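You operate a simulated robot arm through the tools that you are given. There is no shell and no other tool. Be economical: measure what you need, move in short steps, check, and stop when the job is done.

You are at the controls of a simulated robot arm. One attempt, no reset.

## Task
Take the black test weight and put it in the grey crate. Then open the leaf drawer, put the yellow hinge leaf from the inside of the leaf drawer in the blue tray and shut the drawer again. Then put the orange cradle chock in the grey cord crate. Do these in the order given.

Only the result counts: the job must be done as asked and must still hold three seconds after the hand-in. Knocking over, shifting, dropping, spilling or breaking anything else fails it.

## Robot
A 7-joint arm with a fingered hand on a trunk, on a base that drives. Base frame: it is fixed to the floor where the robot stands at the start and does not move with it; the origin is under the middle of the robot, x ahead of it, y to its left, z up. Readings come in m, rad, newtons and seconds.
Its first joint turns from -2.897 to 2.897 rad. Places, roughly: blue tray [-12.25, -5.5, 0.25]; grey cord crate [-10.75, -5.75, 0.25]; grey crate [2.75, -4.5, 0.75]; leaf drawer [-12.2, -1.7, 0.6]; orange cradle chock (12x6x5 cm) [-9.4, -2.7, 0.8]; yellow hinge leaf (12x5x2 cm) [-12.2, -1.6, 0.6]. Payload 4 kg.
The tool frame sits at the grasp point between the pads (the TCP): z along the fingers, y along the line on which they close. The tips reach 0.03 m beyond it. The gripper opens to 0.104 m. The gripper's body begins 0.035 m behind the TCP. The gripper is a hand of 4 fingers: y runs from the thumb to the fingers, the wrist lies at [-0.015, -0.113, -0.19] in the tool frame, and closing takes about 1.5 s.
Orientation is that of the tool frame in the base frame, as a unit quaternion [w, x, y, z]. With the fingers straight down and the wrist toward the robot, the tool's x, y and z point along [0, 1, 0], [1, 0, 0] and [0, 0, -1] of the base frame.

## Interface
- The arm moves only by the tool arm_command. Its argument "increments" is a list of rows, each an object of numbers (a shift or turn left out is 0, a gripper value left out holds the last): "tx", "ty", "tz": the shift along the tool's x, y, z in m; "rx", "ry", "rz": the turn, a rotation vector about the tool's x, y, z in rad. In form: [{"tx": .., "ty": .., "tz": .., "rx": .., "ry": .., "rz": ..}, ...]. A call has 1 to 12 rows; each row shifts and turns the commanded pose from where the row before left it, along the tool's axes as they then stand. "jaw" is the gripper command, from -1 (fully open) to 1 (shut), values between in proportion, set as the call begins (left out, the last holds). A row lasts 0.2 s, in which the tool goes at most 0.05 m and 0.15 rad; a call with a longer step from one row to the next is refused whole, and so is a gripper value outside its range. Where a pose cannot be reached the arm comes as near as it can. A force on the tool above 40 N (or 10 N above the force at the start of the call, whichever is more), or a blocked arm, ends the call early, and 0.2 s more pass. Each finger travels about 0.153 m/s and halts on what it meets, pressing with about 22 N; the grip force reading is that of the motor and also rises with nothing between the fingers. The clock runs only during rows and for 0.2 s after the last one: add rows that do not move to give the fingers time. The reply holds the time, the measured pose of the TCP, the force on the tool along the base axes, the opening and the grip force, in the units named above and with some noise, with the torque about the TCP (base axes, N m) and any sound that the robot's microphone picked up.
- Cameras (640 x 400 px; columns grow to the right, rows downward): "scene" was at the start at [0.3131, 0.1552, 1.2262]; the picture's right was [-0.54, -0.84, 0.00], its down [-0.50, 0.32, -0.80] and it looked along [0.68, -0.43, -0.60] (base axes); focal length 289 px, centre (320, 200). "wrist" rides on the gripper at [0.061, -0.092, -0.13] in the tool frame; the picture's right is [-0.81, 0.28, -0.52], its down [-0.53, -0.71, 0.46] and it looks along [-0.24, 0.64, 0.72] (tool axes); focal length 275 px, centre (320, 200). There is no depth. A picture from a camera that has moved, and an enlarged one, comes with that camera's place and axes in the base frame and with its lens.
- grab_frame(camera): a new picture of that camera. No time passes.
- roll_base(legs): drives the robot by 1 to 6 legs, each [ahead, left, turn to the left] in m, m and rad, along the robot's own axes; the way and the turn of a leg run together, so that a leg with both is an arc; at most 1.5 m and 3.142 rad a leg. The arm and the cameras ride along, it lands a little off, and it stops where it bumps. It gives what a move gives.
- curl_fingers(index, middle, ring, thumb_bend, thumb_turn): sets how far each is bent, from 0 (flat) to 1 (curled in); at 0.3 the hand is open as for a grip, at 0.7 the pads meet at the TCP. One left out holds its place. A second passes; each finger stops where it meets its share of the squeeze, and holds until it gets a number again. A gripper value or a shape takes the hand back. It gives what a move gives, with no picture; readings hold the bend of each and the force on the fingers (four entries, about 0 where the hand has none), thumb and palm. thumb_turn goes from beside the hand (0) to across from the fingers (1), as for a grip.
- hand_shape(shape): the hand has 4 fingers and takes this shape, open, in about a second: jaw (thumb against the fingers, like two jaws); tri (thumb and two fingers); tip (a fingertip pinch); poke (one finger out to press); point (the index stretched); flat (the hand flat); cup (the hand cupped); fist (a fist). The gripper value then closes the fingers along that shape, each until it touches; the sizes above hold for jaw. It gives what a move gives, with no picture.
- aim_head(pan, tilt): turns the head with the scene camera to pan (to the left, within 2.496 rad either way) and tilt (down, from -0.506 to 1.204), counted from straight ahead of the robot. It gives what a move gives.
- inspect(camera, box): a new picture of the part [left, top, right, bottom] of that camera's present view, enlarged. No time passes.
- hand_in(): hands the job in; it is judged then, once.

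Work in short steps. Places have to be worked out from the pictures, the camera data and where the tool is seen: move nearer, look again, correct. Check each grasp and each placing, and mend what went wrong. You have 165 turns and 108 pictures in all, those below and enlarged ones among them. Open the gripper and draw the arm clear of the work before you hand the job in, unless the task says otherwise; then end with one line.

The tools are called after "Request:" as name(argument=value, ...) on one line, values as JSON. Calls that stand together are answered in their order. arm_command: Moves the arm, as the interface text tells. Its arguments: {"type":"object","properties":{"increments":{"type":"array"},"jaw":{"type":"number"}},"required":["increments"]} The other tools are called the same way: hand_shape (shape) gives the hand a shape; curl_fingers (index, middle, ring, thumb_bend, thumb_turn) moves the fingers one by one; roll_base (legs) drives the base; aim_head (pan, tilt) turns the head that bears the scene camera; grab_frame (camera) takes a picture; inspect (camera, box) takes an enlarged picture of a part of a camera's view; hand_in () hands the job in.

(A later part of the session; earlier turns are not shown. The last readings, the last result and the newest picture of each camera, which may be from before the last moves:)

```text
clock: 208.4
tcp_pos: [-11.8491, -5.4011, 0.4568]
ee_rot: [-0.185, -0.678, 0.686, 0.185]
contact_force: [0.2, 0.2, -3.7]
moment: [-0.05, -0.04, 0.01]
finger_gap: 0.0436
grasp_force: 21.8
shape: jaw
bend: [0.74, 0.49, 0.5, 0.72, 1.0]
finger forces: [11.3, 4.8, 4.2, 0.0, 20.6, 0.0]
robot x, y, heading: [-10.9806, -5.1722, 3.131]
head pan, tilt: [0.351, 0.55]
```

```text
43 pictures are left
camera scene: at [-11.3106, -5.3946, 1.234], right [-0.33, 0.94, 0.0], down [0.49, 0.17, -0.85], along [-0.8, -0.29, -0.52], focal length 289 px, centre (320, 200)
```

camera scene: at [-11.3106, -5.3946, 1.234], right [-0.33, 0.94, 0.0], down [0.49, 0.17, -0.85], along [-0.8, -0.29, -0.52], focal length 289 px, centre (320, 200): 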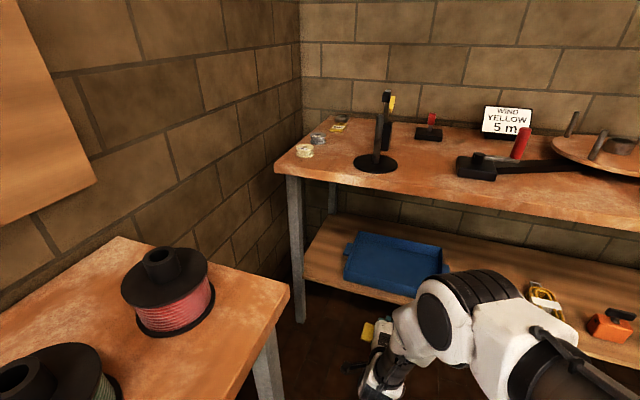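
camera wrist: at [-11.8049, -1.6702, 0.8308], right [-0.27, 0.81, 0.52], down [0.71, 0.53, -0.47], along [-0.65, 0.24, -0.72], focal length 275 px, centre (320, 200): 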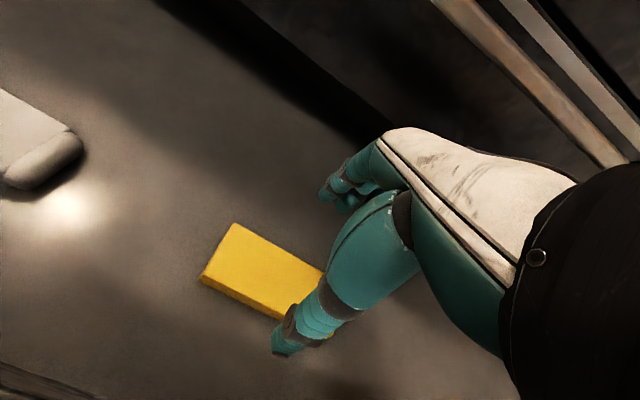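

The hand and wrist are low enough to pass below the tabletop. I drive ahead 0.25 m and look.

Request:
roll_base(legs=[[0.27, 0, 0.01]])

Request:
grab_frame(camera="scene")

Request:
grab_frame(camera="wrist")

```text
clock: 210.3
tcp_pos: [-12.1155, -5.4069, 0.4577]
ee_rot: [-0.187, -0.682, 0.682, 0.184]
contact_force: [0.3, -0.8, -4.2]
moment: [-0.02, -0.08, 0.04]
finger_gap: 0.0435
grasp_force: 21.8
shape: jaw
bend: [0.74, 0.49, 0.5, 0.72, 1.0]
finger forces: [11.2, 4.8, 4.1, 0.0, 20.6, 0.1]
robot x, y, heading: [-11.2504, -5.1684, 3.138]
head pan, tilt: [0.351, 0.55]
```

```text
42 pictures are left
camera scene: at [-11.5785, -5.3963, 1.234], right [-0.34, 0.94, 0.0], down [0.49, 0.18, -0.85], along [-0.8, -0.29, -0.52], focal length 289 px, centre (320, 200)
```

scene: 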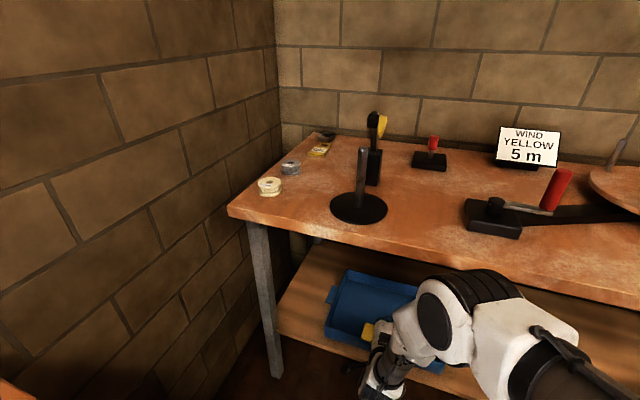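

```text
41 pictures are left
camera wrist: at [-11.9721, -5.4671, 0.5235], right [0.03, 0.81, 0.58], down [0.39, 0.53, -0.76], along [-0.92, 0.24, -0.3], focal length 275 px, centre (320, 200)
```

wrist: 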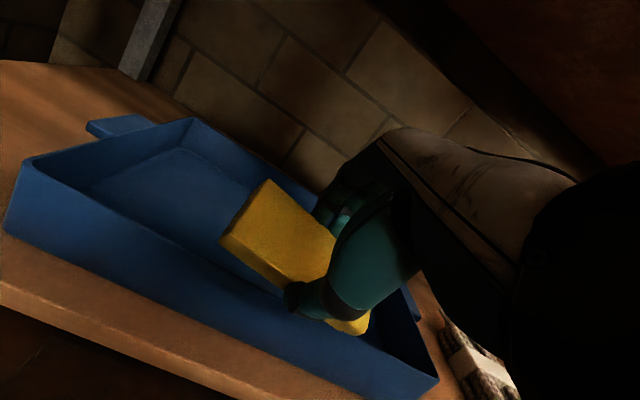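

The leaf is about to enter the tray zone, but I must know whether the wrist joint would strike the tabletop edge. I turn the head to get a second viewpoint of that joint.

Request:
aim_head(pan=-0.45, tilt=0.75)

Request:
grab_frame(camera="scene")

```text
clock: 211.5
tcp_pos: [-12.1179, -5.4058, 0.4575]
ee_rot: [-0.186, -0.682, 0.683, 0.184]
contact_force: [-0.6, 0.1, -4.5]
moment: [-0.02, -0.08, -0.02]
finger_gap: 0.0437
grasp_force: 21.5
shape: jaw
bend: [0.74, 0.49, 0.5, 0.72, 1.0]
finger forces: [11.2, 4.8, 4.3, 0.0, 20.5, 0.0]
robot x, y, heading: [-11.2538, -5.1683, 3.143]
head pan, tilt: [-0.45, 0.75]
```

```text
40 pictures are left
camera scene: at [-11.5688, -5.3294, 1.2166], right [0.43, 0.9, 0.0], down [0.61, -0.3, -0.73], along [-0.66, 0.32, -0.68], focal length 289 px, centre (320, 200)
```

scene: 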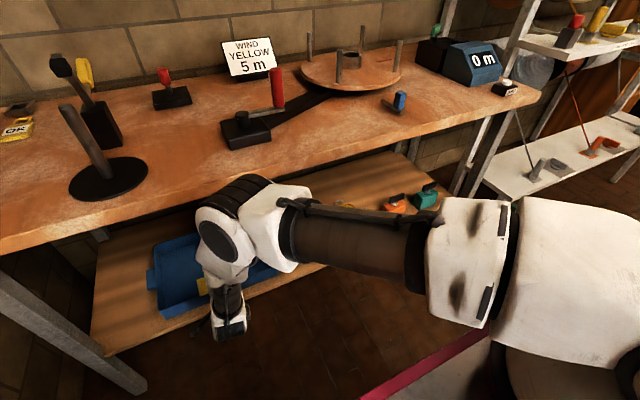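

Triangulated: that joint is at x≈−11.84, z≈0.93, so 0.13 m more ahead leaves about 5 cm to the tabletop edge. I advance 0.12 m.

Request:
roll_base(legs=[[0.125, 0, 0]])

Request:
grab_frame(camera="scene")

Request:
grab_frame(camera="wrist")

```text
clock: 212.8
tcp_pos: [-12.2299, -5.4071, 0.4502]
ee_rot: [0.181, 0.686, -0.681, -0.181]
contact_force: [0.7, 0.7, -4.4]
moment: [0.0, -0.07, 0.02]
finger_gap: 0.0438
grasp_force: 22.0
shape: jaw
bend: [0.74, 0.49, 0.5, 0.72, 1.0]
finger forces: [11.8, 4.9, 3.8, 0.1, 21.5, 0.1]
robot x, y, heading: [-11.3761, -5.17, 3.14]
head pan, tilt: [-0.45, 0.75]
stopped in leg 1: the robot was blocked; the commanded pose is now the measured one
```

```text
39 pictures are left
camera scene: at [-11.6904, -5.3291, 1.2167], right [0.44, 0.9, 0.0], down [0.61, -0.3, -0.73], along [-0.66, 0.32, -0.68], focal length 289 px, centre (320, 200)
```

scene: 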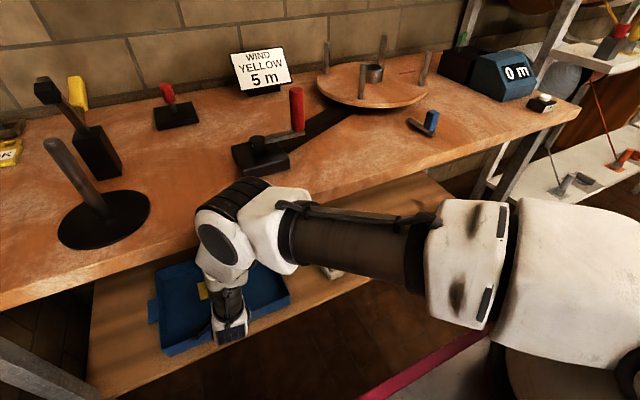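

```text
38 pictures are left
camera wrist: at [-12.0857, -5.4672, 0.5187], right [0.01, 0.81, 0.59], down [0.39, 0.54, -0.75], along [-0.92, 0.24, -0.31], focal length 275 px, centre (320, 200)
```

wrist: 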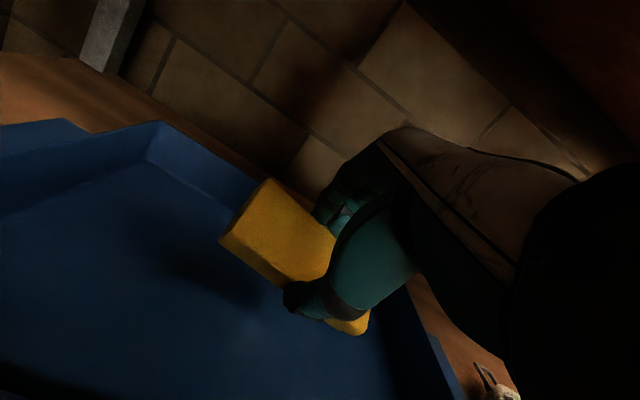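

The arm was just blocked near the tabletop edge. I zoom in to see where it touches.

Request:
inspect(camera="scene", box=[120, 140, 360, 360])

```text
1.82 times, centred on (240, 250) of scene
camera zoom: at [-11.6904, -5.3291, 1.2167], right [0.44, 0.9, 0.0], down [0.61, -0.3, -0.73], along [-0.66, 0.32, -0.68], focal length 526 px, centre (466, 109)
```

zoom: 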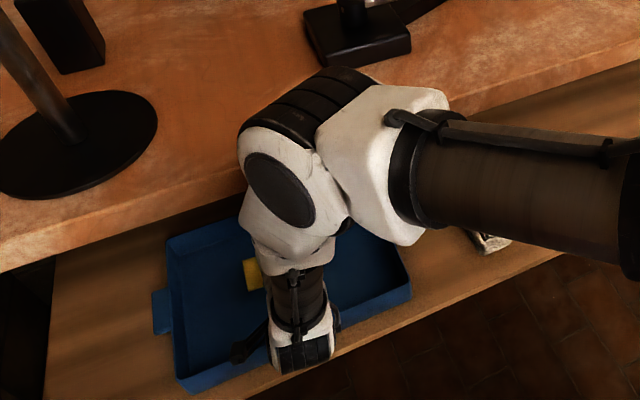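

The ribbed wrist joint touches the tabletop edge (x≈−12.08). I back 3 cm, tilt the hand a further 0.18 rad (bringing the joint back and down), and then lower.

Request:
roll_base(legs=[[-0.03, 0, 0]])

Request:
arm_command(increments=[{"rx": -0.09}, {"rx": -0.1}, {}])

Request:
grab_frame(camera="scene")

```text
clock: 213.7
tcp_pos: [-12.2012, -5.4077, 0.4507]
ee_rot: [0.182, 0.685, -0.681, -0.182]
contact_force: [-0.5, 0.5, -4.7]
moment: [-0.07, -0.1, 0.03]
finger_gap: 0.0435
grasp_force: 22.2
shape: jaw
bend: [0.74, 0.49, 0.5, 0.72, 1.0]
finger forces: [11.8, 5.0, 3.7, 0.0, 21.4, 0.0]
robot x, y, heading: [-11.3474, -5.1651, -3.142]
head pan, tilt: [-0.45, 0.75]
```

```text
clock: 214.5
tcp_pos: [-12.2012, -5.4074, 0.4516]
ee_rot: [0.246, 0.665, -0.661, -0.246]
contact_force: [-0.1, -0.3, -4.6]
moment: [-0.04, -0.07, 0.06]
finger_gap: 0.0434
grasp_force: 21.9
shape: jaw
bend: [0.74, 0.49, 0.5, 0.72, 1.0]
finger forces: [11.5, 4.8, 3.5, 0.0, 21.7, 0.1]
robot x, y, heading: [-11.3494, -5.1653, 3.144]
head pan, tilt: [-0.45, 0.75]
```

```text
36 pictures are left
camera scene: at [-11.6609, -5.3291, 1.2166], right [0.44, 0.9, 0.0], down [0.61, -0.3, -0.73], along [-0.66, 0.32, -0.68], focal length 289 px, centre (320, 200)
```

scene: 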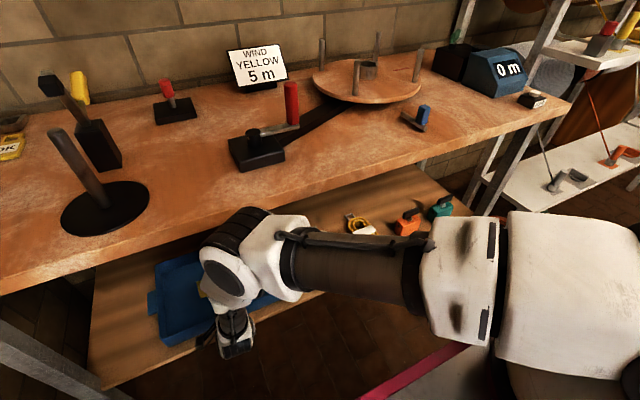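

The joint has moved well clear of the edge. I advance 6 cm, then lower about 5 cm vertically.

Request:
roll_base(legs=[[0.06, 0, 0]])

Request:
arm_command(increments=[{"tz": 0.015, "ty": -0.013}, {"tz": 0.015, "ty": -0.013}, {"tz": 0.01, "ty": -0.009}, {}])

Request:
grab_frame(camera="wrist")

Request:
inspect(camera="scene", box=[120, 180, 360, 380])

```text
clock: 215.4
tcp_pos: [-12.2625, -5.4076, 0.4503]
ee_rot: [0.246, 0.665, -0.661, -0.245]
contact_force: [0.3, 0.1, -3.5]
moment: [-0.05, -0.08, 0.03]
finger_gap: 0.0434
grasp_force: 22.3
shape: jaw
bend: [0.74, 0.49, 0.5, 0.72, 1.0]
finger forces: [11.5, 4.9, 3.5, 0.0, 21.8, 0.0]
robot x, y, heading: [-11.4068, -5.1671, 3.145]
head pan, tilt: [-0.45, 0.75]
```

```text
clock: 216.4
tcp_pos: [-12.2627, -5.405, 0.397]
ee_rot: [0.246, 0.666, -0.661, -0.245]
contact_force: [0.4, 0.0, -4.6]
moment: [-0.05, -0.09, 0.02]
finger_gap: 0.0438
grasp_force: 22.2
shape: jaw
bend: [0.74, 0.49, 0.5, 0.72, 1.0]
finger forces: [11.6, 5.0, 3.4, 0.0, 21.8, 0.0]
robot x, y, heading: [-11.4072, -5.1701, 3.14]
head pan, tilt: [-0.45, 0.75]
```

```text
35 pictures are left
camera wrist: at [-12.1078, -5.466, 0.4378], right [0.12, 0.81, 0.57], down [0.24, 0.54, -0.81], along [-0.96, 0.24, -0.13], focal length 275 px, centre (320, 200)
```

wrist: 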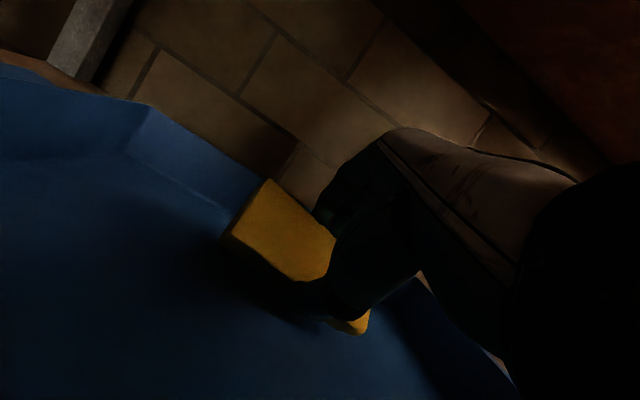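

```text
2.00 times, centred on (240, 280) of scene
camera zoom: at [-11.7219, -5.329, 1.2166], right [0.44, 0.9, 0.0], down [0.61, -0.3, -0.73], along [-0.66, 0.32, -0.68], focal length 579 px, centre (480, 40)
```

zoom: 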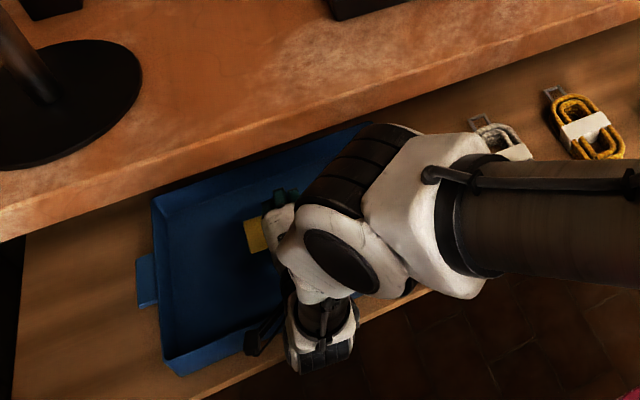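

The leaf is within the tray walls, ~3 cm above its floor. I lower another 1 cm watching force.

Request:
arm_command(increments=[{"tz": 0.004, "ty": -0.003}, {"tz": 0.004, "ty": -0.003}, {"tz": 0.003, "ty": -0.003}, {}])

```text
clock: 217.4
tcp_pos: [-12.2628, -5.4064, 0.3842]
ee_rot: [0.245, 0.665, -0.661, -0.245]
contact_force: [0.0, -0.3, -4.4]
moment: [-0.02, -0.08, 0.0]
finger_gap: 0.0436
grasp_force: 22.4
shape: jaw
bend: [0.74, 0.49, 0.5, 0.72, 1.0]
finger forces: [11.6, 4.9, 3.4, 0.0, 21.8, 0.0]
robot x, y, heading: [-11.4055, -5.1683, 3.14]
head pan, tilt: [-0.45, 0.75]
```

No contact yet; another 8 mm, then open only partly.

Request:
arm_command(increments=[{"tz": 0.003, "ty": -0.0025}, {"tz": 0.003, "ty": -0.0025}, {}])

Request:
arm_command(increments=[{}, {}, {}, {}], jaw=-0.25)

Request:
grab_frame(camera="wrist")

```text
clock: 218.2
tcp_pos: [-12.2623, -5.4055, 0.3834]
ee_rot: [0.245, 0.665, -0.661, -0.246]
contact_force: [0.4, -0.6, -3.9]
moment: [0.01, -0.09, -0.03]
finger_gap: 0.0438
grasp_force: 22.1
shape: jaw
bend: [0.74, 0.49, 0.5, 0.72, 1.0]
finger forces: [11.5, 4.8, 3.4, 0.0, 21.8, 0.0]
out of reach, approached as far as the arm can: row 1, 2
robot x, y, heading: [-11.4058, -5.1663, 3.141]
head pan, tilt: [-0.45, 0.75]
```

```text
clock: 219.2
tcp_pos: [-12.2629, -5.4068, 0.3842]
ee_rot: [0.246, 0.665, -0.661, -0.246]
contact_force: [-0.2, 0.8, 0.3]
moment: [-0.01, 0.01, 0.01]
finger_gap: 0.0646
grasp_force: 0.2
shape: jaw
bend: [0.28, 0.4, 0.36, 0.63, 1.0]
finger forces: [0.1, 0.1, 0.1, 0.1, 0.0, 0.0]
robot x, y, heading: [-11.4033, -5.1666, 3.141]
head pan, tilt: [-0.45, 0.75]
```

```text
33 pictures are left
camera wrist: at [-12.108, -5.4663, 0.4237], right [0.12, 0.81, 0.57], down [0.24, 0.54, -0.81], along [-0.96, 0.24, -0.13], focal length 275 px, centre (320, 200)
```

wrist: 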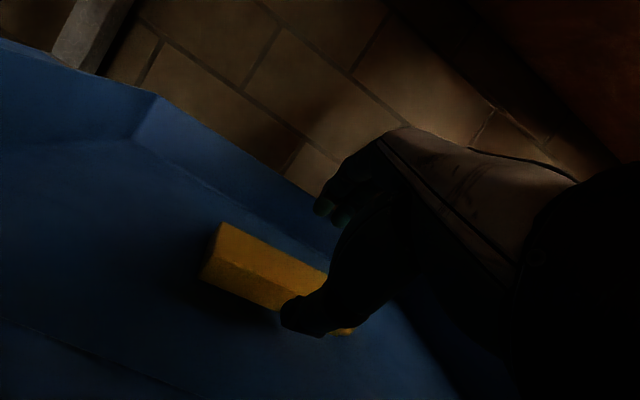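

The leaf is lying flat in the tray, load gone. I raise the hand vertically 6 cm, then back the base out.

Request:
arm_command(increments=[{"tz": -0.015, "ty": 0.013}, {"tz": -0.015, "ty": 0.013}, {"tz": -0.015, "ty": 0.013}, {}])

Request:
roll_base(legs=[[-0.45, 0, 0]])

Request:
aim_head(pan=0.35, tilt=0.55)

Request:
grab_frame(camera="scene")

```text
clock: 220.2
tcp_pos: [-12.2634, -5.4069, 0.444]
ee_rot: [0.246, 0.665, -0.661, -0.245]
contact_force: [-0.2, -0.6, 0.2]
moment: [-0.03, 0.02, 0.03]
finger_gap: 0.0646
grasp_force: 0.1
shape: jaw
bend: [0.28, 0.4, 0.36, 0.63, 1.0]
finger forces: [0.1, 0.0, 0.0, 0.1, 0.0, 0.0]
robot x, y, heading: [-11.4051, -5.1681, 3.142]
head pan, tilt: [-0.45, 0.75]
```

```text
clock: 222.9
tcp_pos: [-11.8128, -5.408, 0.4431]
ee_rot: [0.247, 0.665, -0.66, -0.246]
contact_force: [0.5, -0.1, 0.2]
moment: [0.04, 0.0, -0.01]
finger_gap: 0.0646
grasp_force: 0.0
shape: jaw
bend: [0.28, 0.4, 0.36, 0.63, 1.0]
finger forces: [0.0, 0.0, 0.0, 0.1, 0.0, 0.1]
robot x, y, heading: [-10.9548, -5.1689, -3.141]
head pan, tilt: [-0.45, 0.75]
```

```text
clock: 224.1
tcp_pos: [-11.8131, -5.4073, 0.443]
ee_rot: [0.246, 0.665, -0.661, -0.245]
contact_force: [0.0, -0.8, 0.7]
moment: [0.03, -0.01, -0.03]
finger_gap: 0.0645
grasp_force: 0.0
shape: jaw
bend: [0.28, 0.4, 0.36, 0.63, 1.0]
finger forces: [0.1, 0.1, 0.0, 0.1, 0.0, 0.0]
robot x, y, heading: [-10.956, -5.1657, -3.137]
head pan, tilt: [0.351, 0.55]
```

```text
32 pictures are left
camera scene: at [-11.2807, -5.3962, 1.234], right [-0.34, 0.94, 0.0], down [0.49, 0.18, -0.85], along [-0.8, -0.29, -0.52], focal length 289 px, centre (320, 200)
```

scene: 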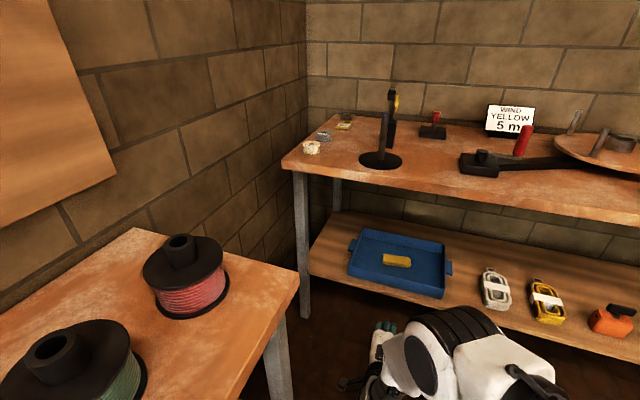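

The yellow leaf lies in the blue tray, nothing else disturbed. Now I level the hand (fingers forward, closed) at z≈0.66 for pushing the drawer shut.

Request:
arm_command(increments=[{"tz": -0.033, "ty": 0.029}, {"tz": -0.033, "ty": 0.029, "tx": -0.02}, {"tz": -0.033, "ty": 0.029, "tx": -0.02}, {"tz": -0.033, "ty": 0.029, "tx": -0.02}, {"tz": -0.033, "ty": 0.029, "tx": -0.02}, {"rx": -0.142, "tx": -0.02}, {"rx": -0.142, "tx": -0.03}, {"rx": -0.142, "tx": -0.03}, {"rx": -0.142, "tx": -0.03}, {"rx": -0.142, "tx": -0.03}, {"rx": -0.142, "tx": -0.03}, {}], jaw=1)

Request:
arm_command(increments=[{"tz": -0.04}, {"tz": -0.04}, {"tz": -0.04}, {"tz": -0.03}, {}])

```text
clock: 226.7
tcp_pos: [-11.8178, -5.1586, 0.6639]
ee_rot: [0.5, 0.503, -0.499, -0.497]
contact_force: [1.3, -0.1, -0.6]
moment: [-0.03, 0.01, -0.02]
finger_gap: 0.0
grasp_force: 21.8
shape: jaw
bend: [0.7, 0.7, 0.7, 0.46, 1.0]
finger forces: [0.0, 0.0, 0.0, 0.0, 0.0, 0.1]
robot x, y, heading: [-10.9554, -5.1685, -3.144]
head pan, tilt: [0.351, 0.55]
```

```text
clock: 227.9
tcp_pos: [-11.6649, -5.1569, 0.6646]
ee_rot: [0.498, 0.504, -0.501, -0.497]
contact_force: [0.5, 0.9, 0.0]
moment: [-0.02, 0.01, 0.02]
finger_gap: 0.0
grasp_force: 22.3
shape: jaw
bend: [0.7, 0.7, 0.7, 0.46, 1.0]
finger forces: [0.0, 0.0, 0.0, 0.1, 0.0, 0.1]
robot x, y, heading: [-10.9546, -5.1678, -3.141]
head pan, tilt: [0.351, 0.55]
```

Ready. I strafe right toward the chest, stopping short of the open drawer to check clearance.

Request:
roll_base(legs=[[0, -1.5, 0.005], [0, -1.1, 0.005]])

Request:
aim_head(pan=-0.3, tilt=0.6)

Request:
grab_frame(camera="scene")

```text
clock: 240.6
tcp_pos: [-11.6981, -2.5691, 0.665]
ee_rot: [0.503, 0.509, -0.496, -0.492]
contact_force: [0.5, -0.1, 0.1]
moment: [-0.01, 0.03, 0.03]
finger_gap: 0.0
grasp_force: 22.0
shape: jaw
bend: [0.7, 0.7, 0.7, 0.46, 1.0]
finger forces: [0.1, 0.1, 0.0, 0.1, 0.1, 0.0]
robot x, y, heading: [-10.9862, -2.5648, -3.123]
head pan, tilt: [0.351, 0.55]
```

```text
clock: 241.6
tcp_pos: [-11.6974, -2.5679, 0.6645]
ee_rot: [0.504, 0.509, -0.495, -0.492]
contact_force: [-0.5, 0.6, 0.4]
moment: [0.01, 0.0, 0.02]
finger_gap: 0.0005
grasp_force: 22.5
shape: jaw
bend: [0.7, 0.7, 0.7, 0.46, 1.0]
finger forces: [0.1, 0.0, 0.0, 0.0, 0.1, 0.1]
robot x, y, heading: [-10.9877, -2.5642, -3.123]
head pan, tilt: [-0.3, 0.6]
```

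```text
31 pictures are left
camera scene: at [-11.3087, -2.7426, 1.2296], right [0.28, 0.96, 0.0], down [0.54, -0.16, -0.83], along [-0.79, 0.23, -0.56], focal length 289 px, centre (320, 200)
```

scene: 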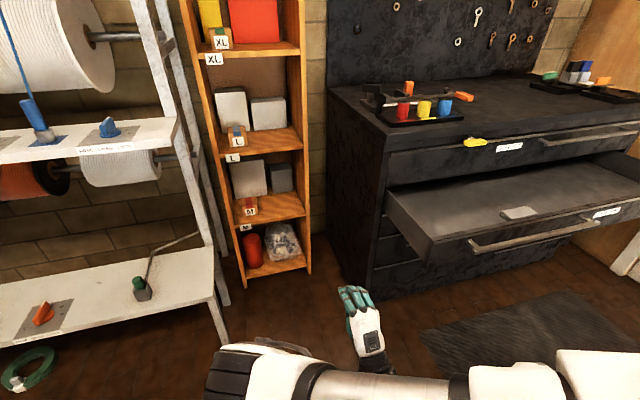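

I back 0.12 m first and then strafe to y≈−1.6 in front of the drawer panel.

Request:
roll_base(legs=[[-0.13, 0, -0.018], [0, -0.97, 0]])

Request:
aim_head(pan=0.0, tilt=0.65)

Request:
grab_frame(camera="scene")

```text
clock: 247.5
tcp_pos: [-11.5724, -1.5954, 0.6638]
ee_rot: [0.501, 0.506, -0.498, -0.495]
contact_force: [0.2, 0.5, -0.4]
moment: [0.0, 0.01, 0.0]
finger_gap: 0.0
grasp_force: 22.2
shape: jaw
bend: [0.7, 0.7, 0.7, 0.46, 1.0]
finger forces: [0.0, 0.0, 0.0, 0.0, 0.0, 0.1]
robot x, y, heading: [-10.8616, -1.5982, -3.134]
head pan, tilt: [-0.3, 0.6]
```

```text
clock: 248.3
tcp_pos: [-11.5728, -1.5971, 0.6647]
ee_rot: [0.501, 0.506, -0.498, -0.495]
contact_force: [1.2, 0.3, -0.5]
moment: [0.0, -0.04, -0.01]
finger_gap: 0.0
grasp_force: 22.7
shape: jaw
bend: [0.7, 0.7, 0.7, 0.46, 1.0]
finger forces: [0.1, 0.0, 0.0, 0.1, 0.0, 0.0]
robot x, y, heading: [-10.8612, -1.5993, -3.135]
head pan, tilt: [0.0, 0.649]
```

```text
30 pictures are left
camera scene: at [-11.1885, -1.8017, 1.2253], right [-0.01, 1.0, 0.0], down [0.6, 0.0, -0.8], along [-0.8, -0.01, -0.6], focal length 289 px, centre (320, 200)
```

scene: 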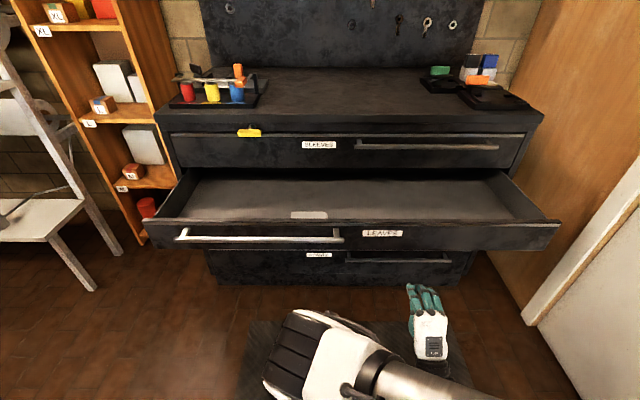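

Lined up with the panel near the LEAVES label. I drive ahead 0.40 m to push the drawer in.

Request:
roll_base(legs=[[0.2, 0, 0], [0.2, 0, 0]])

Request:
grab_frame(camera="scene")

```text
clock: 251.1
tcp_pos: [-11.9707, -1.6007, 0.664]
ee_rot: [0.501, 0.505, -0.499, -0.495]
contact_force: [0.7, 0.1, 0.2]
moment: [0.0, 0.0, 0.02]
finger_gap: 0.0
grasp_force: 21.5
shape: jaw
bend: [0.7, 0.7, 0.7, 0.47, 1.0]
finger forces: [0.1, 0.1, 0.0, 0.0, 0.0, 0.0]
robot x, y, heading: [-11.2601, -1.606, -3.129]
head pan, tilt: [0.0, 0.649]
```

```text
29 pictures are left
camera scene: at [-11.5873, -1.8051, 1.2253], right [-0.01, 1.0, 0.0], down [0.6, 0.01, -0.8], along [-0.8, -0.01, -0.6], focal length 289 px, centre (320, 200)
```

scene: 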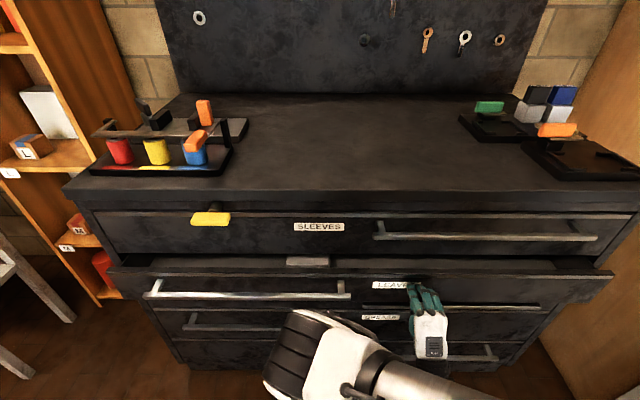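

Nearly shut; about 8 cm left. I drive 6 cm and finish with the arm, watching force.

Request:
roll_base(legs=[[0.06, 0, 0]])

Request:
arm_command(increments=[{"tz": 0.006}, {"tz": 0.006}, {"tz": 0.006}, {"tz": 0.006}, {"tz": 0.006}, {"tz": 0.006}, {}])

Request:
grab_frame(camera="scene")

```text
clock: 252.2
tcp_pos: [-12.0272, -1.5998, 0.6644]
ee_rot: [0.501, 0.507, -0.497, -0.496]
contact_force: [3.6, 1.2, -0.4]
moment: [0.0, 0.07, -0.01]
finger_gap: 0.0
grasp_force: 22.0
shape: jaw
bend: [0.7, 0.7, 0.7, 0.47, 1.0]
finger forces: [0.0, 0.1, 0.1, 0.0, 0.1, 0.1]
robot x, y, heading: [-11.3187, -1.6042, -3.137]
head pan, tilt: [0.0, 0.649]
stopped in leg 1: the force on the tool passed its limit (the readings are from after the stop); the commanded pose is now the measured one
```

```text
clock: 252.5
tcp_pos: [-12.0286, -1.5998, 0.664]
ee_rot: [0.5, 0.508, -0.496, -0.496]
contact_force: [13.4, 0.1, 3.7]
moment: [0.0, 0.15, 0.01]
finger_gap: 0.0
grasp_force: 21.8
shape: jaw
bend: [0.7, 0.7, 0.7, 0.47, 1.0]
finger forces: [0.0, 0.0, 0.0, 0.0, 0.0, 0.1]
robot x, y, heading: [-11.3186, -1.6075, -3.138]
head pan, tilt: [0.0, 0.649]
stopped in row 1: the force on the tool passed its limit (the readings are from after the stop); the commanded pose is now the measured one
```

```text
28 pictures are left
camera scene: at [-11.6451, -1.8056, 1.2254], right [-0.01, 1.0, 0.0], down [0.6, 0.01, -0.8], along [-0.8, -0.01, -0.6], focal length 289 px, centre (320, 200)
```

scene: 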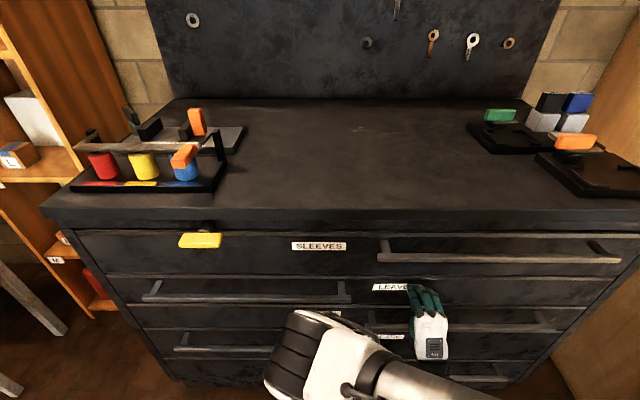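

The drawer hit its stop and looks flush. I back away 0.3 m and inspect it.

Request:
roll_base(legs=[[-0.4, 0, 0.0]])

Request:
inspect(camera="scene", box=[140, 100, 540, 330])

```text
clock: 255.0
tcp_pos: [-11.629, -1.5992, 0.6647]
ee_rot: [0.501, 0.508, -0.495, -0.495]
contact_force: [-0.2, -0.6, -0.6]
moment: [0.02, 0.01, -0.01]
finger_gap: 0.0
grasp_force: 22.0
shape: jaw
bend: [0.7, 0.7, 0.7, 0.47, 1.0]
finger forces: [0.0, 0.0, 0.0, 0.0, 0.1, 0.0]
robot x, y, heading: [-10.9161, -1.5996, -3.127]
head pan, tilt: [0.0, 0.649]
```

```text
1.60 times, centred on (340, 215) of scene
camera zoom: at [-11.2452, -1.8025, 1.2253], right [-0.01, 1.0, 0.0], down [0.6, 0.01, -0.8], along [-0.8, -0.01, -0.6], focal length 463 px, centre (288, 176)
```

zoom: 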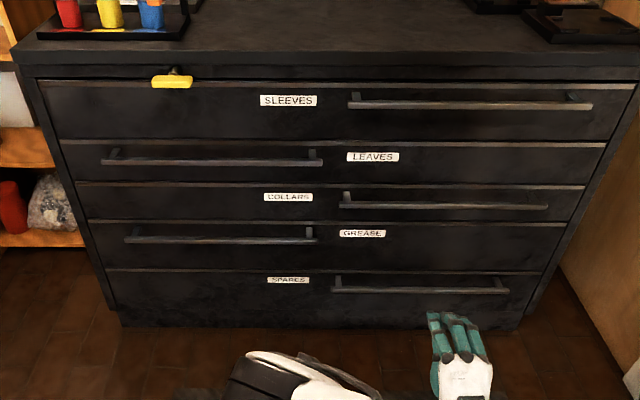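

The drawer is shut flush. Now I look back toward the orange chock's place (−9.4, −2.7, 0.8).

Request:
aim_head(pan=2.45, tilt=0.3)

Request:
grab_frame(camera="scene")

```text
clock: 257.2
tcp_pos: [-11.6287, -1.5987, 0.6631]
ee_rot: [0.5, 0.508, -0.496, -0.496]
contact_force: [-0.7, 0.6, 0.1]
moment: [0.0, 0.03, -0.01]
finger_gap: 0.0002
grasp_force: 21.8
shape: jaw
bend: [0.7, 0.7, 0.7, 0.47, 1.0]
finger forces: [0.1, 0.0, 0.0, 0.1, 0.0, 0.0]
robot x, y, heading: [-10.9207, -1.5992, -3.129]
head pan, tilt: [2.45, 0.3]
```

```text
26 pictures are left
camera scene: at [-11.0858, -1.8602, 1.2571], right [-0.63, -0.78, 0.0], down [-0.23, 0.19, -0.96], along [0.74, -0.6, -0.3], focal length 289 px, centre (320, 200)
```

scene: 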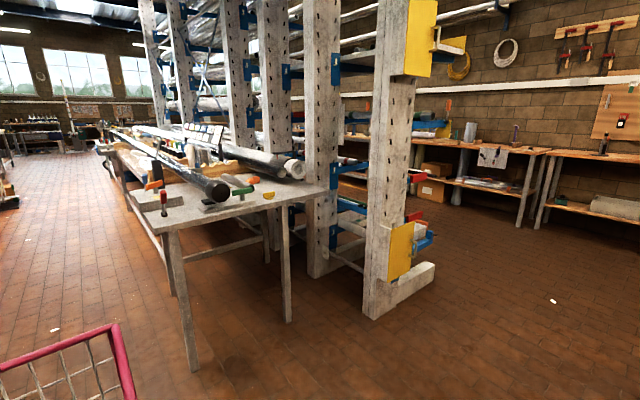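

The chock should be on this grey bench near pixel (257,183). I zoom in.

Request:
inspect(camera="scene", box=[100, 120, 340, 270])

```text
2.67 times, centred on (220, 195) of scene
camera zoom: at [-11.0858, -1.8602, 1.2571], right [-0.63, -0.78, 0.0], down [-0.23, 0.19, -0.96], along [0.74, -0.6, -0.3], focal length 772 px, centre (587, 213)
```

zoom: 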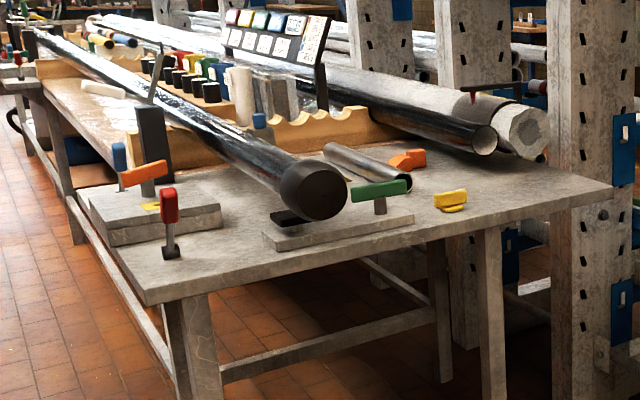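

The orange chock sits behind the green clamp, at about (−9.31, −2.71). I bring the hand back up to fingers-down before turning around.

Request:
arm_command(increments=[{"ty": 0.045, "tz": 0.02}, {"ty": 0.045, "tz": 0.02}, {"ty": 0.045, "tz": 0.02}, {"ty": 0.045, "tz": 0.02}, {"ty": 0.045}, {"ty": 0.045}, {"ty": 0.02}, {}], jaw=-1)

Request:
arm_command(increments=[{"rx": 0.143}, {"rx": 0.143}, {"rx": 0.143}, {"rx": 0.143}, {"rx": 0.143}, {"rx": 0.143}, {"rx": 0.143}, {"rx": 0.143}, {"rx": 0.143}, {"rx": 0.143}, {"rx": 0.143}, {}])

Request:
roll_base(legs=[[0, 0, 3.12]])

```text
clock: 259.1
tcp_pos: [-11.7107, -1.6032, 0.9545]
ee_rot: [0.5, 0.508, -0.496, -0.496]
contact_force: [0.4, -0.7, -1.2]
moment: [0.01, 0.01, 0.0]
finger_gap: 0.1041
grasp_force: 0.1
shape: jaw
bend: [0.3, 0.3, 0.3, 0.3, 0.98]
finger forces: [0.0, 0.1, 0.0, 0.0, 0.0, 0.1]
robot x, y, heading: [-10.9244, -1.5997, -3.127]
head pan, tilt: [2.45, 0.3]
```

```text
clock: 261.6
tcp_pos: [-11.7107, -1.6009, 0.9541]
ee_rot: [-0.006, 0.713, -0.701, 0.0]
contact_force: [-0.2, -0.5, 0.2]
moment: [0.01, 0.0, 0.02]
finger_gap: 0.1038
grasp_force: 0.1
shape: jaw
bend: [0.3, 0.3, 0.3, 0.3, 0.98]
finger forces: [0.0, 0.1, 0.1, 0.0, 0.0, 0.0]
robot x, y, heading: [-10.9245, -1.6004, -3.133]
head pan, tilt: [2.45, 0.3]
```

```text
clock: 269.4
tcp_pos: [-10.1309, -1.6182, 0.9535]
ee_rot: [0.0, 0.709, 0.706, -0.006]
contact_force: [-0.4, 0.4, -0.5]
moment: [0.01, -0.02, 0.03]
finger_gap: 0.104
grasp_force: 0.0
shape: jaw
bend: [0.3, 0.3, 0.3, 0.3, 0.98]
finger forces: [0.0, 0.0, 0.1, 0.0, 0.1, 0.1]
robot x, y, heading: [-10.9219, -1.6011, -0.014]
head pan, tilt: [2.45, 0.3]
```

Turned. I strafe right to y≈−2.65 and look at the bench end with the head.

Request:
roll_base(legs=[[0.25, -1.04, 0.014]])

Request:
aim_head(pan=-0.1, tilt=0.5)

Request:
grab_frame(camera="scene")

Request:
grab_frame(camera="wrist")

```text
clock: 274.9
tcp_pos: [-9.8823, -2.6478, 0.9544]
ee_rot: [0.0, 0.703, 0.711, -0.006]
contact_force: [0.1, 0.4, -0.3]
moment: [-0.01, -0.01, 0.02]
finger_gap: 0.1037
grasp_force: 0.1
shape: jaw
bend: [0.3, 0.3, 0.3, 0.3, 0.98]
finger forces: [0.1, 0.0, 0.1, 0.0, 0.1, 0.1]
robot x, y, heading: [-10.6681, -2.6413, 0.008]
head pan, tilt: [2.45, 0.3]
```

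```text
clock: 277.2
tcp_pos: [-9.8826, -2.6479, 0.9528]
ee_rot: [-0.001, 0.703, 0.712, -0.005]
contact_force: [0.4, 0.3, -1.1]
moment: [0.01, -0.02, 0.02]
finger_gap: 0.1037
grasp_force: 0.0
shape: jaw
bend: [0.3, 0.3, 0.3, 0.3, 0.98]
finger forces: [0.0, 0.0, 0.0, 0.1, 0.0, 0.1]
robot x, y, heading: [-10.6753, -2.6467, 0.01]
head pan, tilt: [-0.099, 0.499]
```

```text
24 pictures are left
camera scene: at [-10.3433, -2.4495, 1.2387], right [-0.09, -1.0, 0.0], down [-0.48, 0.04, -0.88], along [0.87, -0.08, -0.48], focal length 289 px, centre (320, 200)
```

scene: 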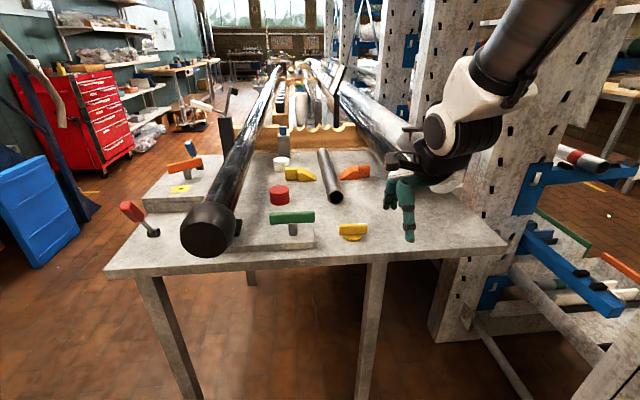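

```text
23 pictures are left
camera wrist: at [-9.973, -2.5865, 1.0848], right [0.29, -0.8, 0.52], down [-0.71, -0.55, -0.45], along [0.64, -0.24, -0.73], focal length 275 px, centre (320, 200)
```

wrist: 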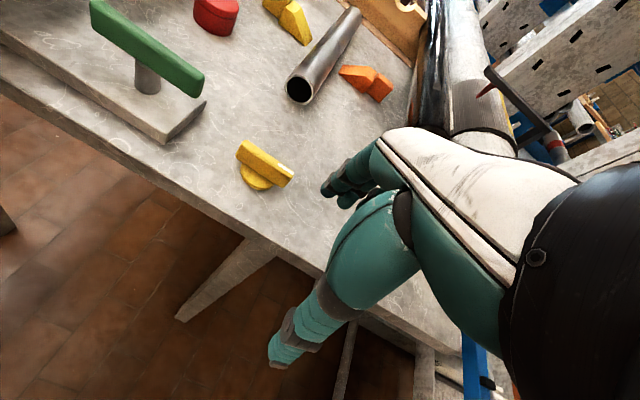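

The chock triangulates to about (−9.29, −2.68, 0.78). I zoom in to see its shape and orientation.

Request:
inspect(camera="wrist", box=[260, 20, 460, 145])

Request:
inspect(camera="scene", box=[250, 120, 450, 245])

```text
3.20 times, centred on (360, 82) of wrist
camera zoom: at [-9.973, -2.5865, 1.0848], right [0.29, -0.8, 0.52], down [-0.71, -0.55, -0.45], along [0.64, -0.24, -0.73], focal length 881 px, centre (192, 576)
```

zoom: 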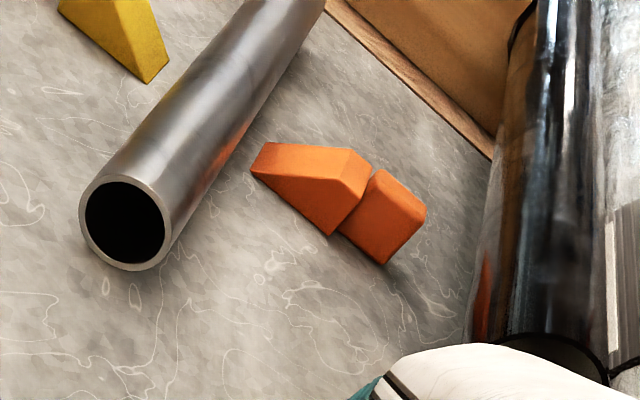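

```text
3.20 times, centred on (350, 182) of scene
camera zoom: at [-10.3433, -2.4495, 1.2387], right [-0.09, -1.0, 0.0], down [-0.48, 0.04, -0.88], along [0.87, -0.08, -0.48], focal length 926 px, centre (224, 256)
```

zoom: 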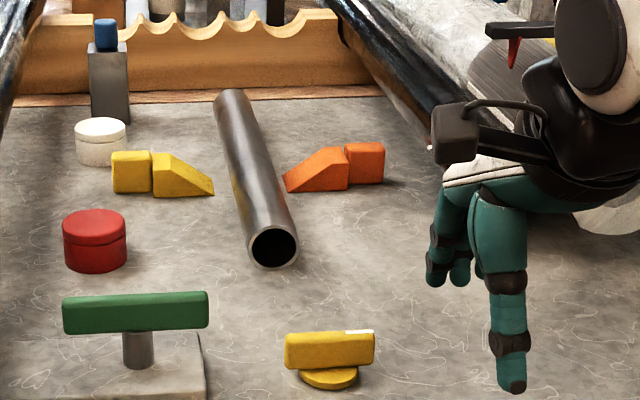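

The chock is a wedge-and-block lying along y, centre (−9.30, −2.675), beside a loose pipe (y>−2.60) which I must not touch. I drive 0.43 m ahead (a bench leg limits the base to x≈−10.2) and look.

Request:
roll_base(legs=[[0.43, 0, -0.008]])

Request:
arm_command(increments=[{"ty": 0.03}, {"ty": 0.03}, {"ty": 0.03}, {"ty": 0.02}, {}])

Request:
grab_frame(camera="wrist")

Request:
grab_frame(camera="scene")

```text
clock: 279.8
tcp_pos: [-9.4536, -2.6555, 0.9528]
ee_rot: [0.0, 0.706, 0.708, -0.006]
contact_force: [0.0, 0.7, -0.2]
moment: [-0.01, 0.02, 0.01]
finger_gap: 0.1037
grasp_force: 0.0
shape: jaw
bend: [0.3, 0.3, 0.3, 0.3, 0.98]
finger forces: [0.0, 0.1, 0.0, 0.0, 0.0, 0.0]
robot x, y, heading: [-10.2468, -2.6439, -0.01]
head pan, tilt: [-0.099, 0.499]
```

```text
clock: 281.0
tcp_pos: [-9.3438, -2.6579, 0.9529]
ee_rot: [0.0, 0.706, 0.708, -0.006]
contact_force: [-0.2, 0.3, -0.1]
moment: [0.05, 0.03, -0.02]
finger_gap: 0.1038
grasp_force: 0.0
shape: jaw
bend: [0.3, 0.3, 0.3, 0.3, 0.98]
finger forces: [0.0, 0.0, 0.0, 0.0, 0.1, 0.1]
robot x, y, heading: [-10.2445, -2.6463, -0.006]
head pan, tilt: [-0.099, 0.499]
```

```text
20 pictures are left
camera wrist: at [-9.4352, -2.5933, 1.0841], right [0.28, -0.81, 0.52], down [-0.72, -0.54, -0.45], along [0.64, -0.25, -0.73], focal length 275 px, centre (320, 200)
```

wrist: 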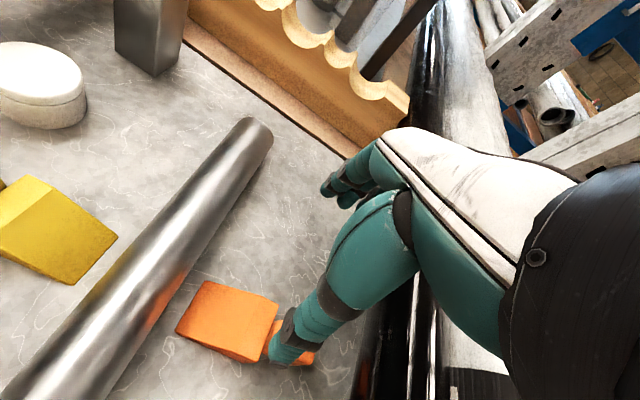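

```text
19 pictures are left
camera scene: at [-9.9138, -2.4527, 1.2386], right [-0.1, -0.99, 0.0], down [-0.48, 0.05, -0.88], along [0.87, -0.09, -0.48], focal length 289 px, centre (320, 200)
```

scene: 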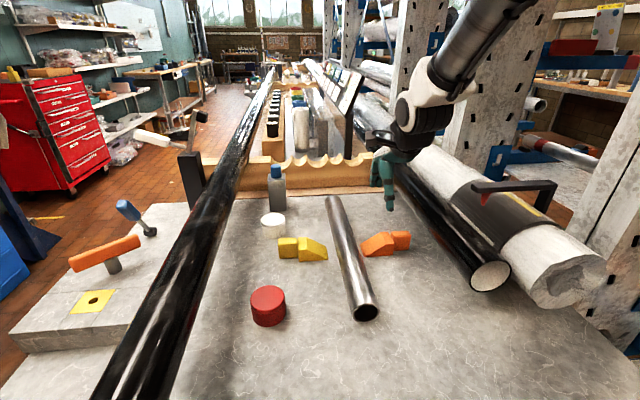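

Refined: chock centre (−9.373, −2.67), top ≈0.82; the raised black tube's edge is at y≈−2.77. I shift to (−9.373, −2.68) and descend to z≈0.87.

Request:
arm_command(increments=[{"ty": -0.015, "tx": -0.011}, {"ty": -0.015, "tx": -0.011}, {"tz": 0.03}, {"tz": 0.03}, {"tz": 0.023}, {}])

Request:
grab_frame(camera="wrist")

Request:
inspect(camera="scene", box=[290, 130, 530, 290])

```text
clock: 282.4
tcp_pos: [-9.3758, -2.6782, 0.8705]
ee_rot: [0.0, 0.707, 0.708, -0.006]
contact_force: [-0.5, 0.6, -0.1]
moment: [0.01, -0.01, 0.03]
finger_gap: 0.1038
grasp_force: 0.0
shape: jaw
bend: [0.3, 0.3, 0.3, 0.3, 0.98]
finger forces: [0.0, 0.0, 0.0, 0.0, 0.1, 0.0]
robot x, y, heading: [-10.2445, -2.6411, -0.003]
head pan, tilt: [-0.099, 0.499]
```

```text
18 pictures are left
camera wrist: at [-9.4657, -2.6155, 1.0011], right [0.28, -0.81, 0.52], down [-0.72, -0.54, -0.45], along [0.64, -0.25, -0.73], focal length 275 px, centre (320, 200)
```

wrist: 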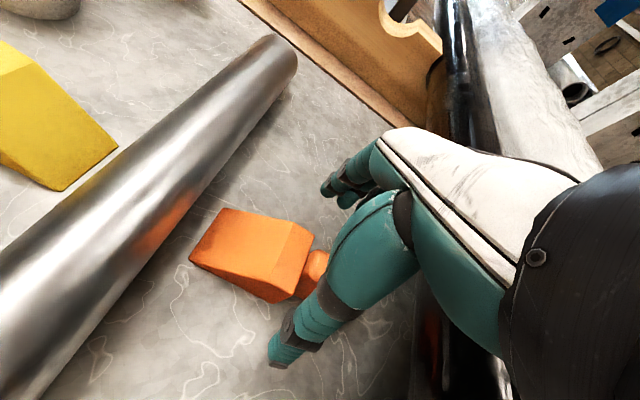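

```text
2.50 times, centred on (410, 210) of scene
camera zoom: at [-9.9138, -2.4527, 1.2386], right [-0.1, -0.99, 0.0], down [-0.48, 0.05, -0.88], along [0.87, -0.09, -0.48], focal length 724 px, centre (95, 175)
```

zoom: 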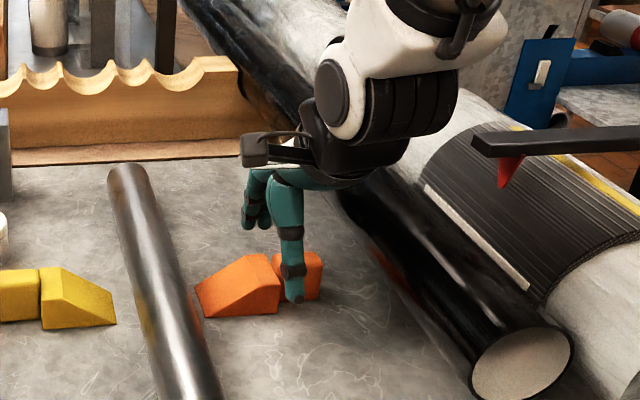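

Alignment holds: thumb in front, fingers behind, centred at y≈−2.68. I lower 5.5 cm slowly.

Request:
arm_command(increments=[{"tz": 0.015}, {"tz": 0.015}, {"tz": 0.015}, {"tz": 0.01}, {}])

Request:
inspect(camera="scene", box=[320, 170, 480, 280])

```text
clock: 283.3
tcp_pos: [-9.3704, -2.6781, 0.828]
ee_rot: [0.007, 0.706, 0.708, 0.002]
contact_force: [-4.9, -0.3, 24.4]
moment: [-0.24, -1.17, -0.06]
finger_gap: 0.1002
grasp_force: 0.0
shape: jaw
bend: [0.3, 0.3, 0.3, 0.29, 0.98]
finger forces: [0.0, 24.2, 0.0, 0.0, 0.5, 0.1]
robot x, y, heading: [-10.2444, -2.6443, -0.005]
head pan, tilt: [-0.099, 0.499]
stopped in row 4: the force on the tool passed its limit (the readings are from after the stop); the commanded pose is now the measured one
```

```text
3.64 times, centred on (400, 225) of scene
camera zoom: at [-9.9149, -2.4527, 1.2389], right [-0.1, -0.99, 0.0], down [-0.48, 0.05, -0.88], along [0.87, -0.09, -0.48], focal length 1052 px, centre (29, 109)
```

zoom: 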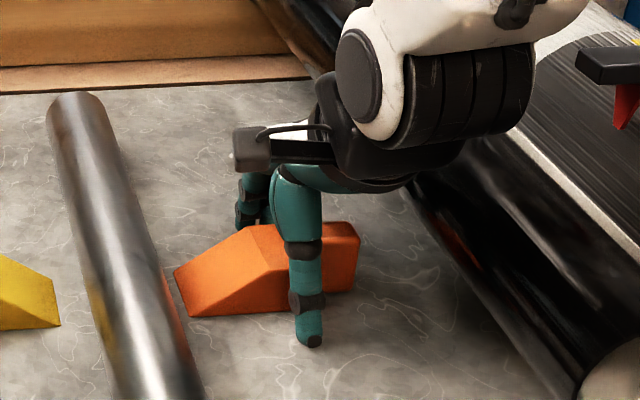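

The middle fingertip touched the table (so the top is ≈0.795). I ease up 5 mm and close on the chock.

Request:
arm_command(increments=[{"tz": -0.005}, {}])

Request:
arm_command(increments=[{}, {}, {}, {}, {}, {}, {}, {}], jaw=1)

Request:
inspect(camera="scene", box=[320, 170, 480, 280])

```text
clock: 283.9
tcp_pos: [-9.3719, -2.6781, 0.8295]
ee_rot: [0.003, 0.706, 0.708, 0.0]
contact_force: [-2.1, -0.6, 8.3]
moment: [-0.07, -0.35, -0.06]
finger_gap: 0.102
grasp_force: 0.0
shape: jaw
bend: [0.3, 0.3, 0.3, 0.3, 0.98]
finger forces: [0.0, 7.8, 0.0, 0.0, 0.0, 0.0]
robot x, y, heading: [-10.2449, -2.6453, -0.006]
head pan, tilt: [-0.099, 0.499]
```

```text
clock: 285.7
tcp_pos: [-9.3715, -2.6792, 0.8312]
ee_rot: [0.004, 0.706, 0.708, 0.0]
contact_force: [-3.6, -0.1, 13.8]
moment: [0.15, 0.14, -0.07]
finger_gap: 0.0435
grasp_force: 21.7
shape: jaw
bend: [0.74, 0.49, 0.49, 0.73, 1.0]
finger forces: [22.8, 0.0, 0.0, 0.0, 27.3, 0.0]
robot x, y, heading: [-10.2429, -2.6451, 0.001]
head pan, tilt: [-0.099, 0.499]
```

```text
3.64 times, centred on (400, 225) of scene
camera zoom: at [-9.9145, -2.4527, 1.2388], right [-0.1, -0.99, 0.0], down [-0.48, 0.05, -0.88], along [0.87, -0.09, -0.48], focal length 1052 px, centre (29, 109)
```

zoom: 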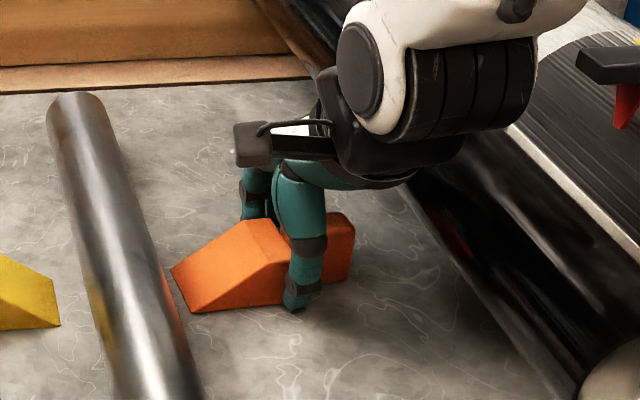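

Grip made with the chock slightly turned. I lift 2 cm gently to test.

Request:
arm_command(increments=[{"tz": -0.005}, {"tz": -0.007}, {"tz": -0.01}, {}])

Request:
inspect(camera="scene", box=[320, 170, 480, 280])

```text
clock: 286.7
tcp_pos: [-9.3708, -2.6787, 0.853]
ee_rot: [0.003, 0.706, 0.708, -0.001]
contact_force: [-0.5, -0.4, -1.9]
moment: [-0.02, 0.04, -0.01]
finger_gap: 0.0425
grasp_force: 21.7
shape: jaw
bend: [0.73, 0.49, 0.5, 0.73, 1.0]
finger forces: [17.1, 0.0, 1.6, 0.0, 18.7, 0.1]
robot x, y, heading: [-10.2463, -2.6447, -0.009]
head pan, tilt: [-0.099, 0.499]
```

```text
3.64 times, centred on (400, 225) of scene
camera zoom: at [-9.9138, -2.4527, 1.2386], right [-0.1, -0.99, 0.0], down [-0.48, 0.05, -0.88], along [0.87, -0.09, -0.48], focal length 1052 px, centre (29, 109)
```

zoom: 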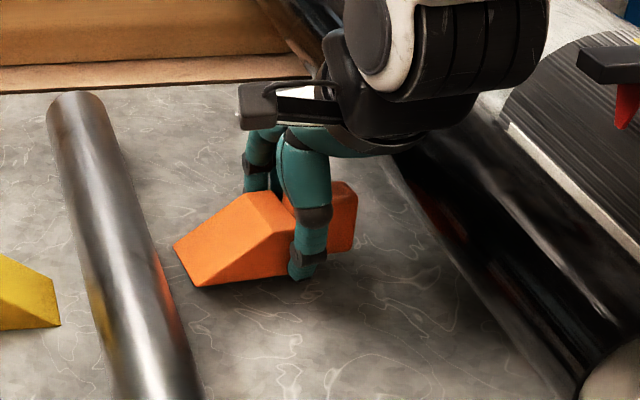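

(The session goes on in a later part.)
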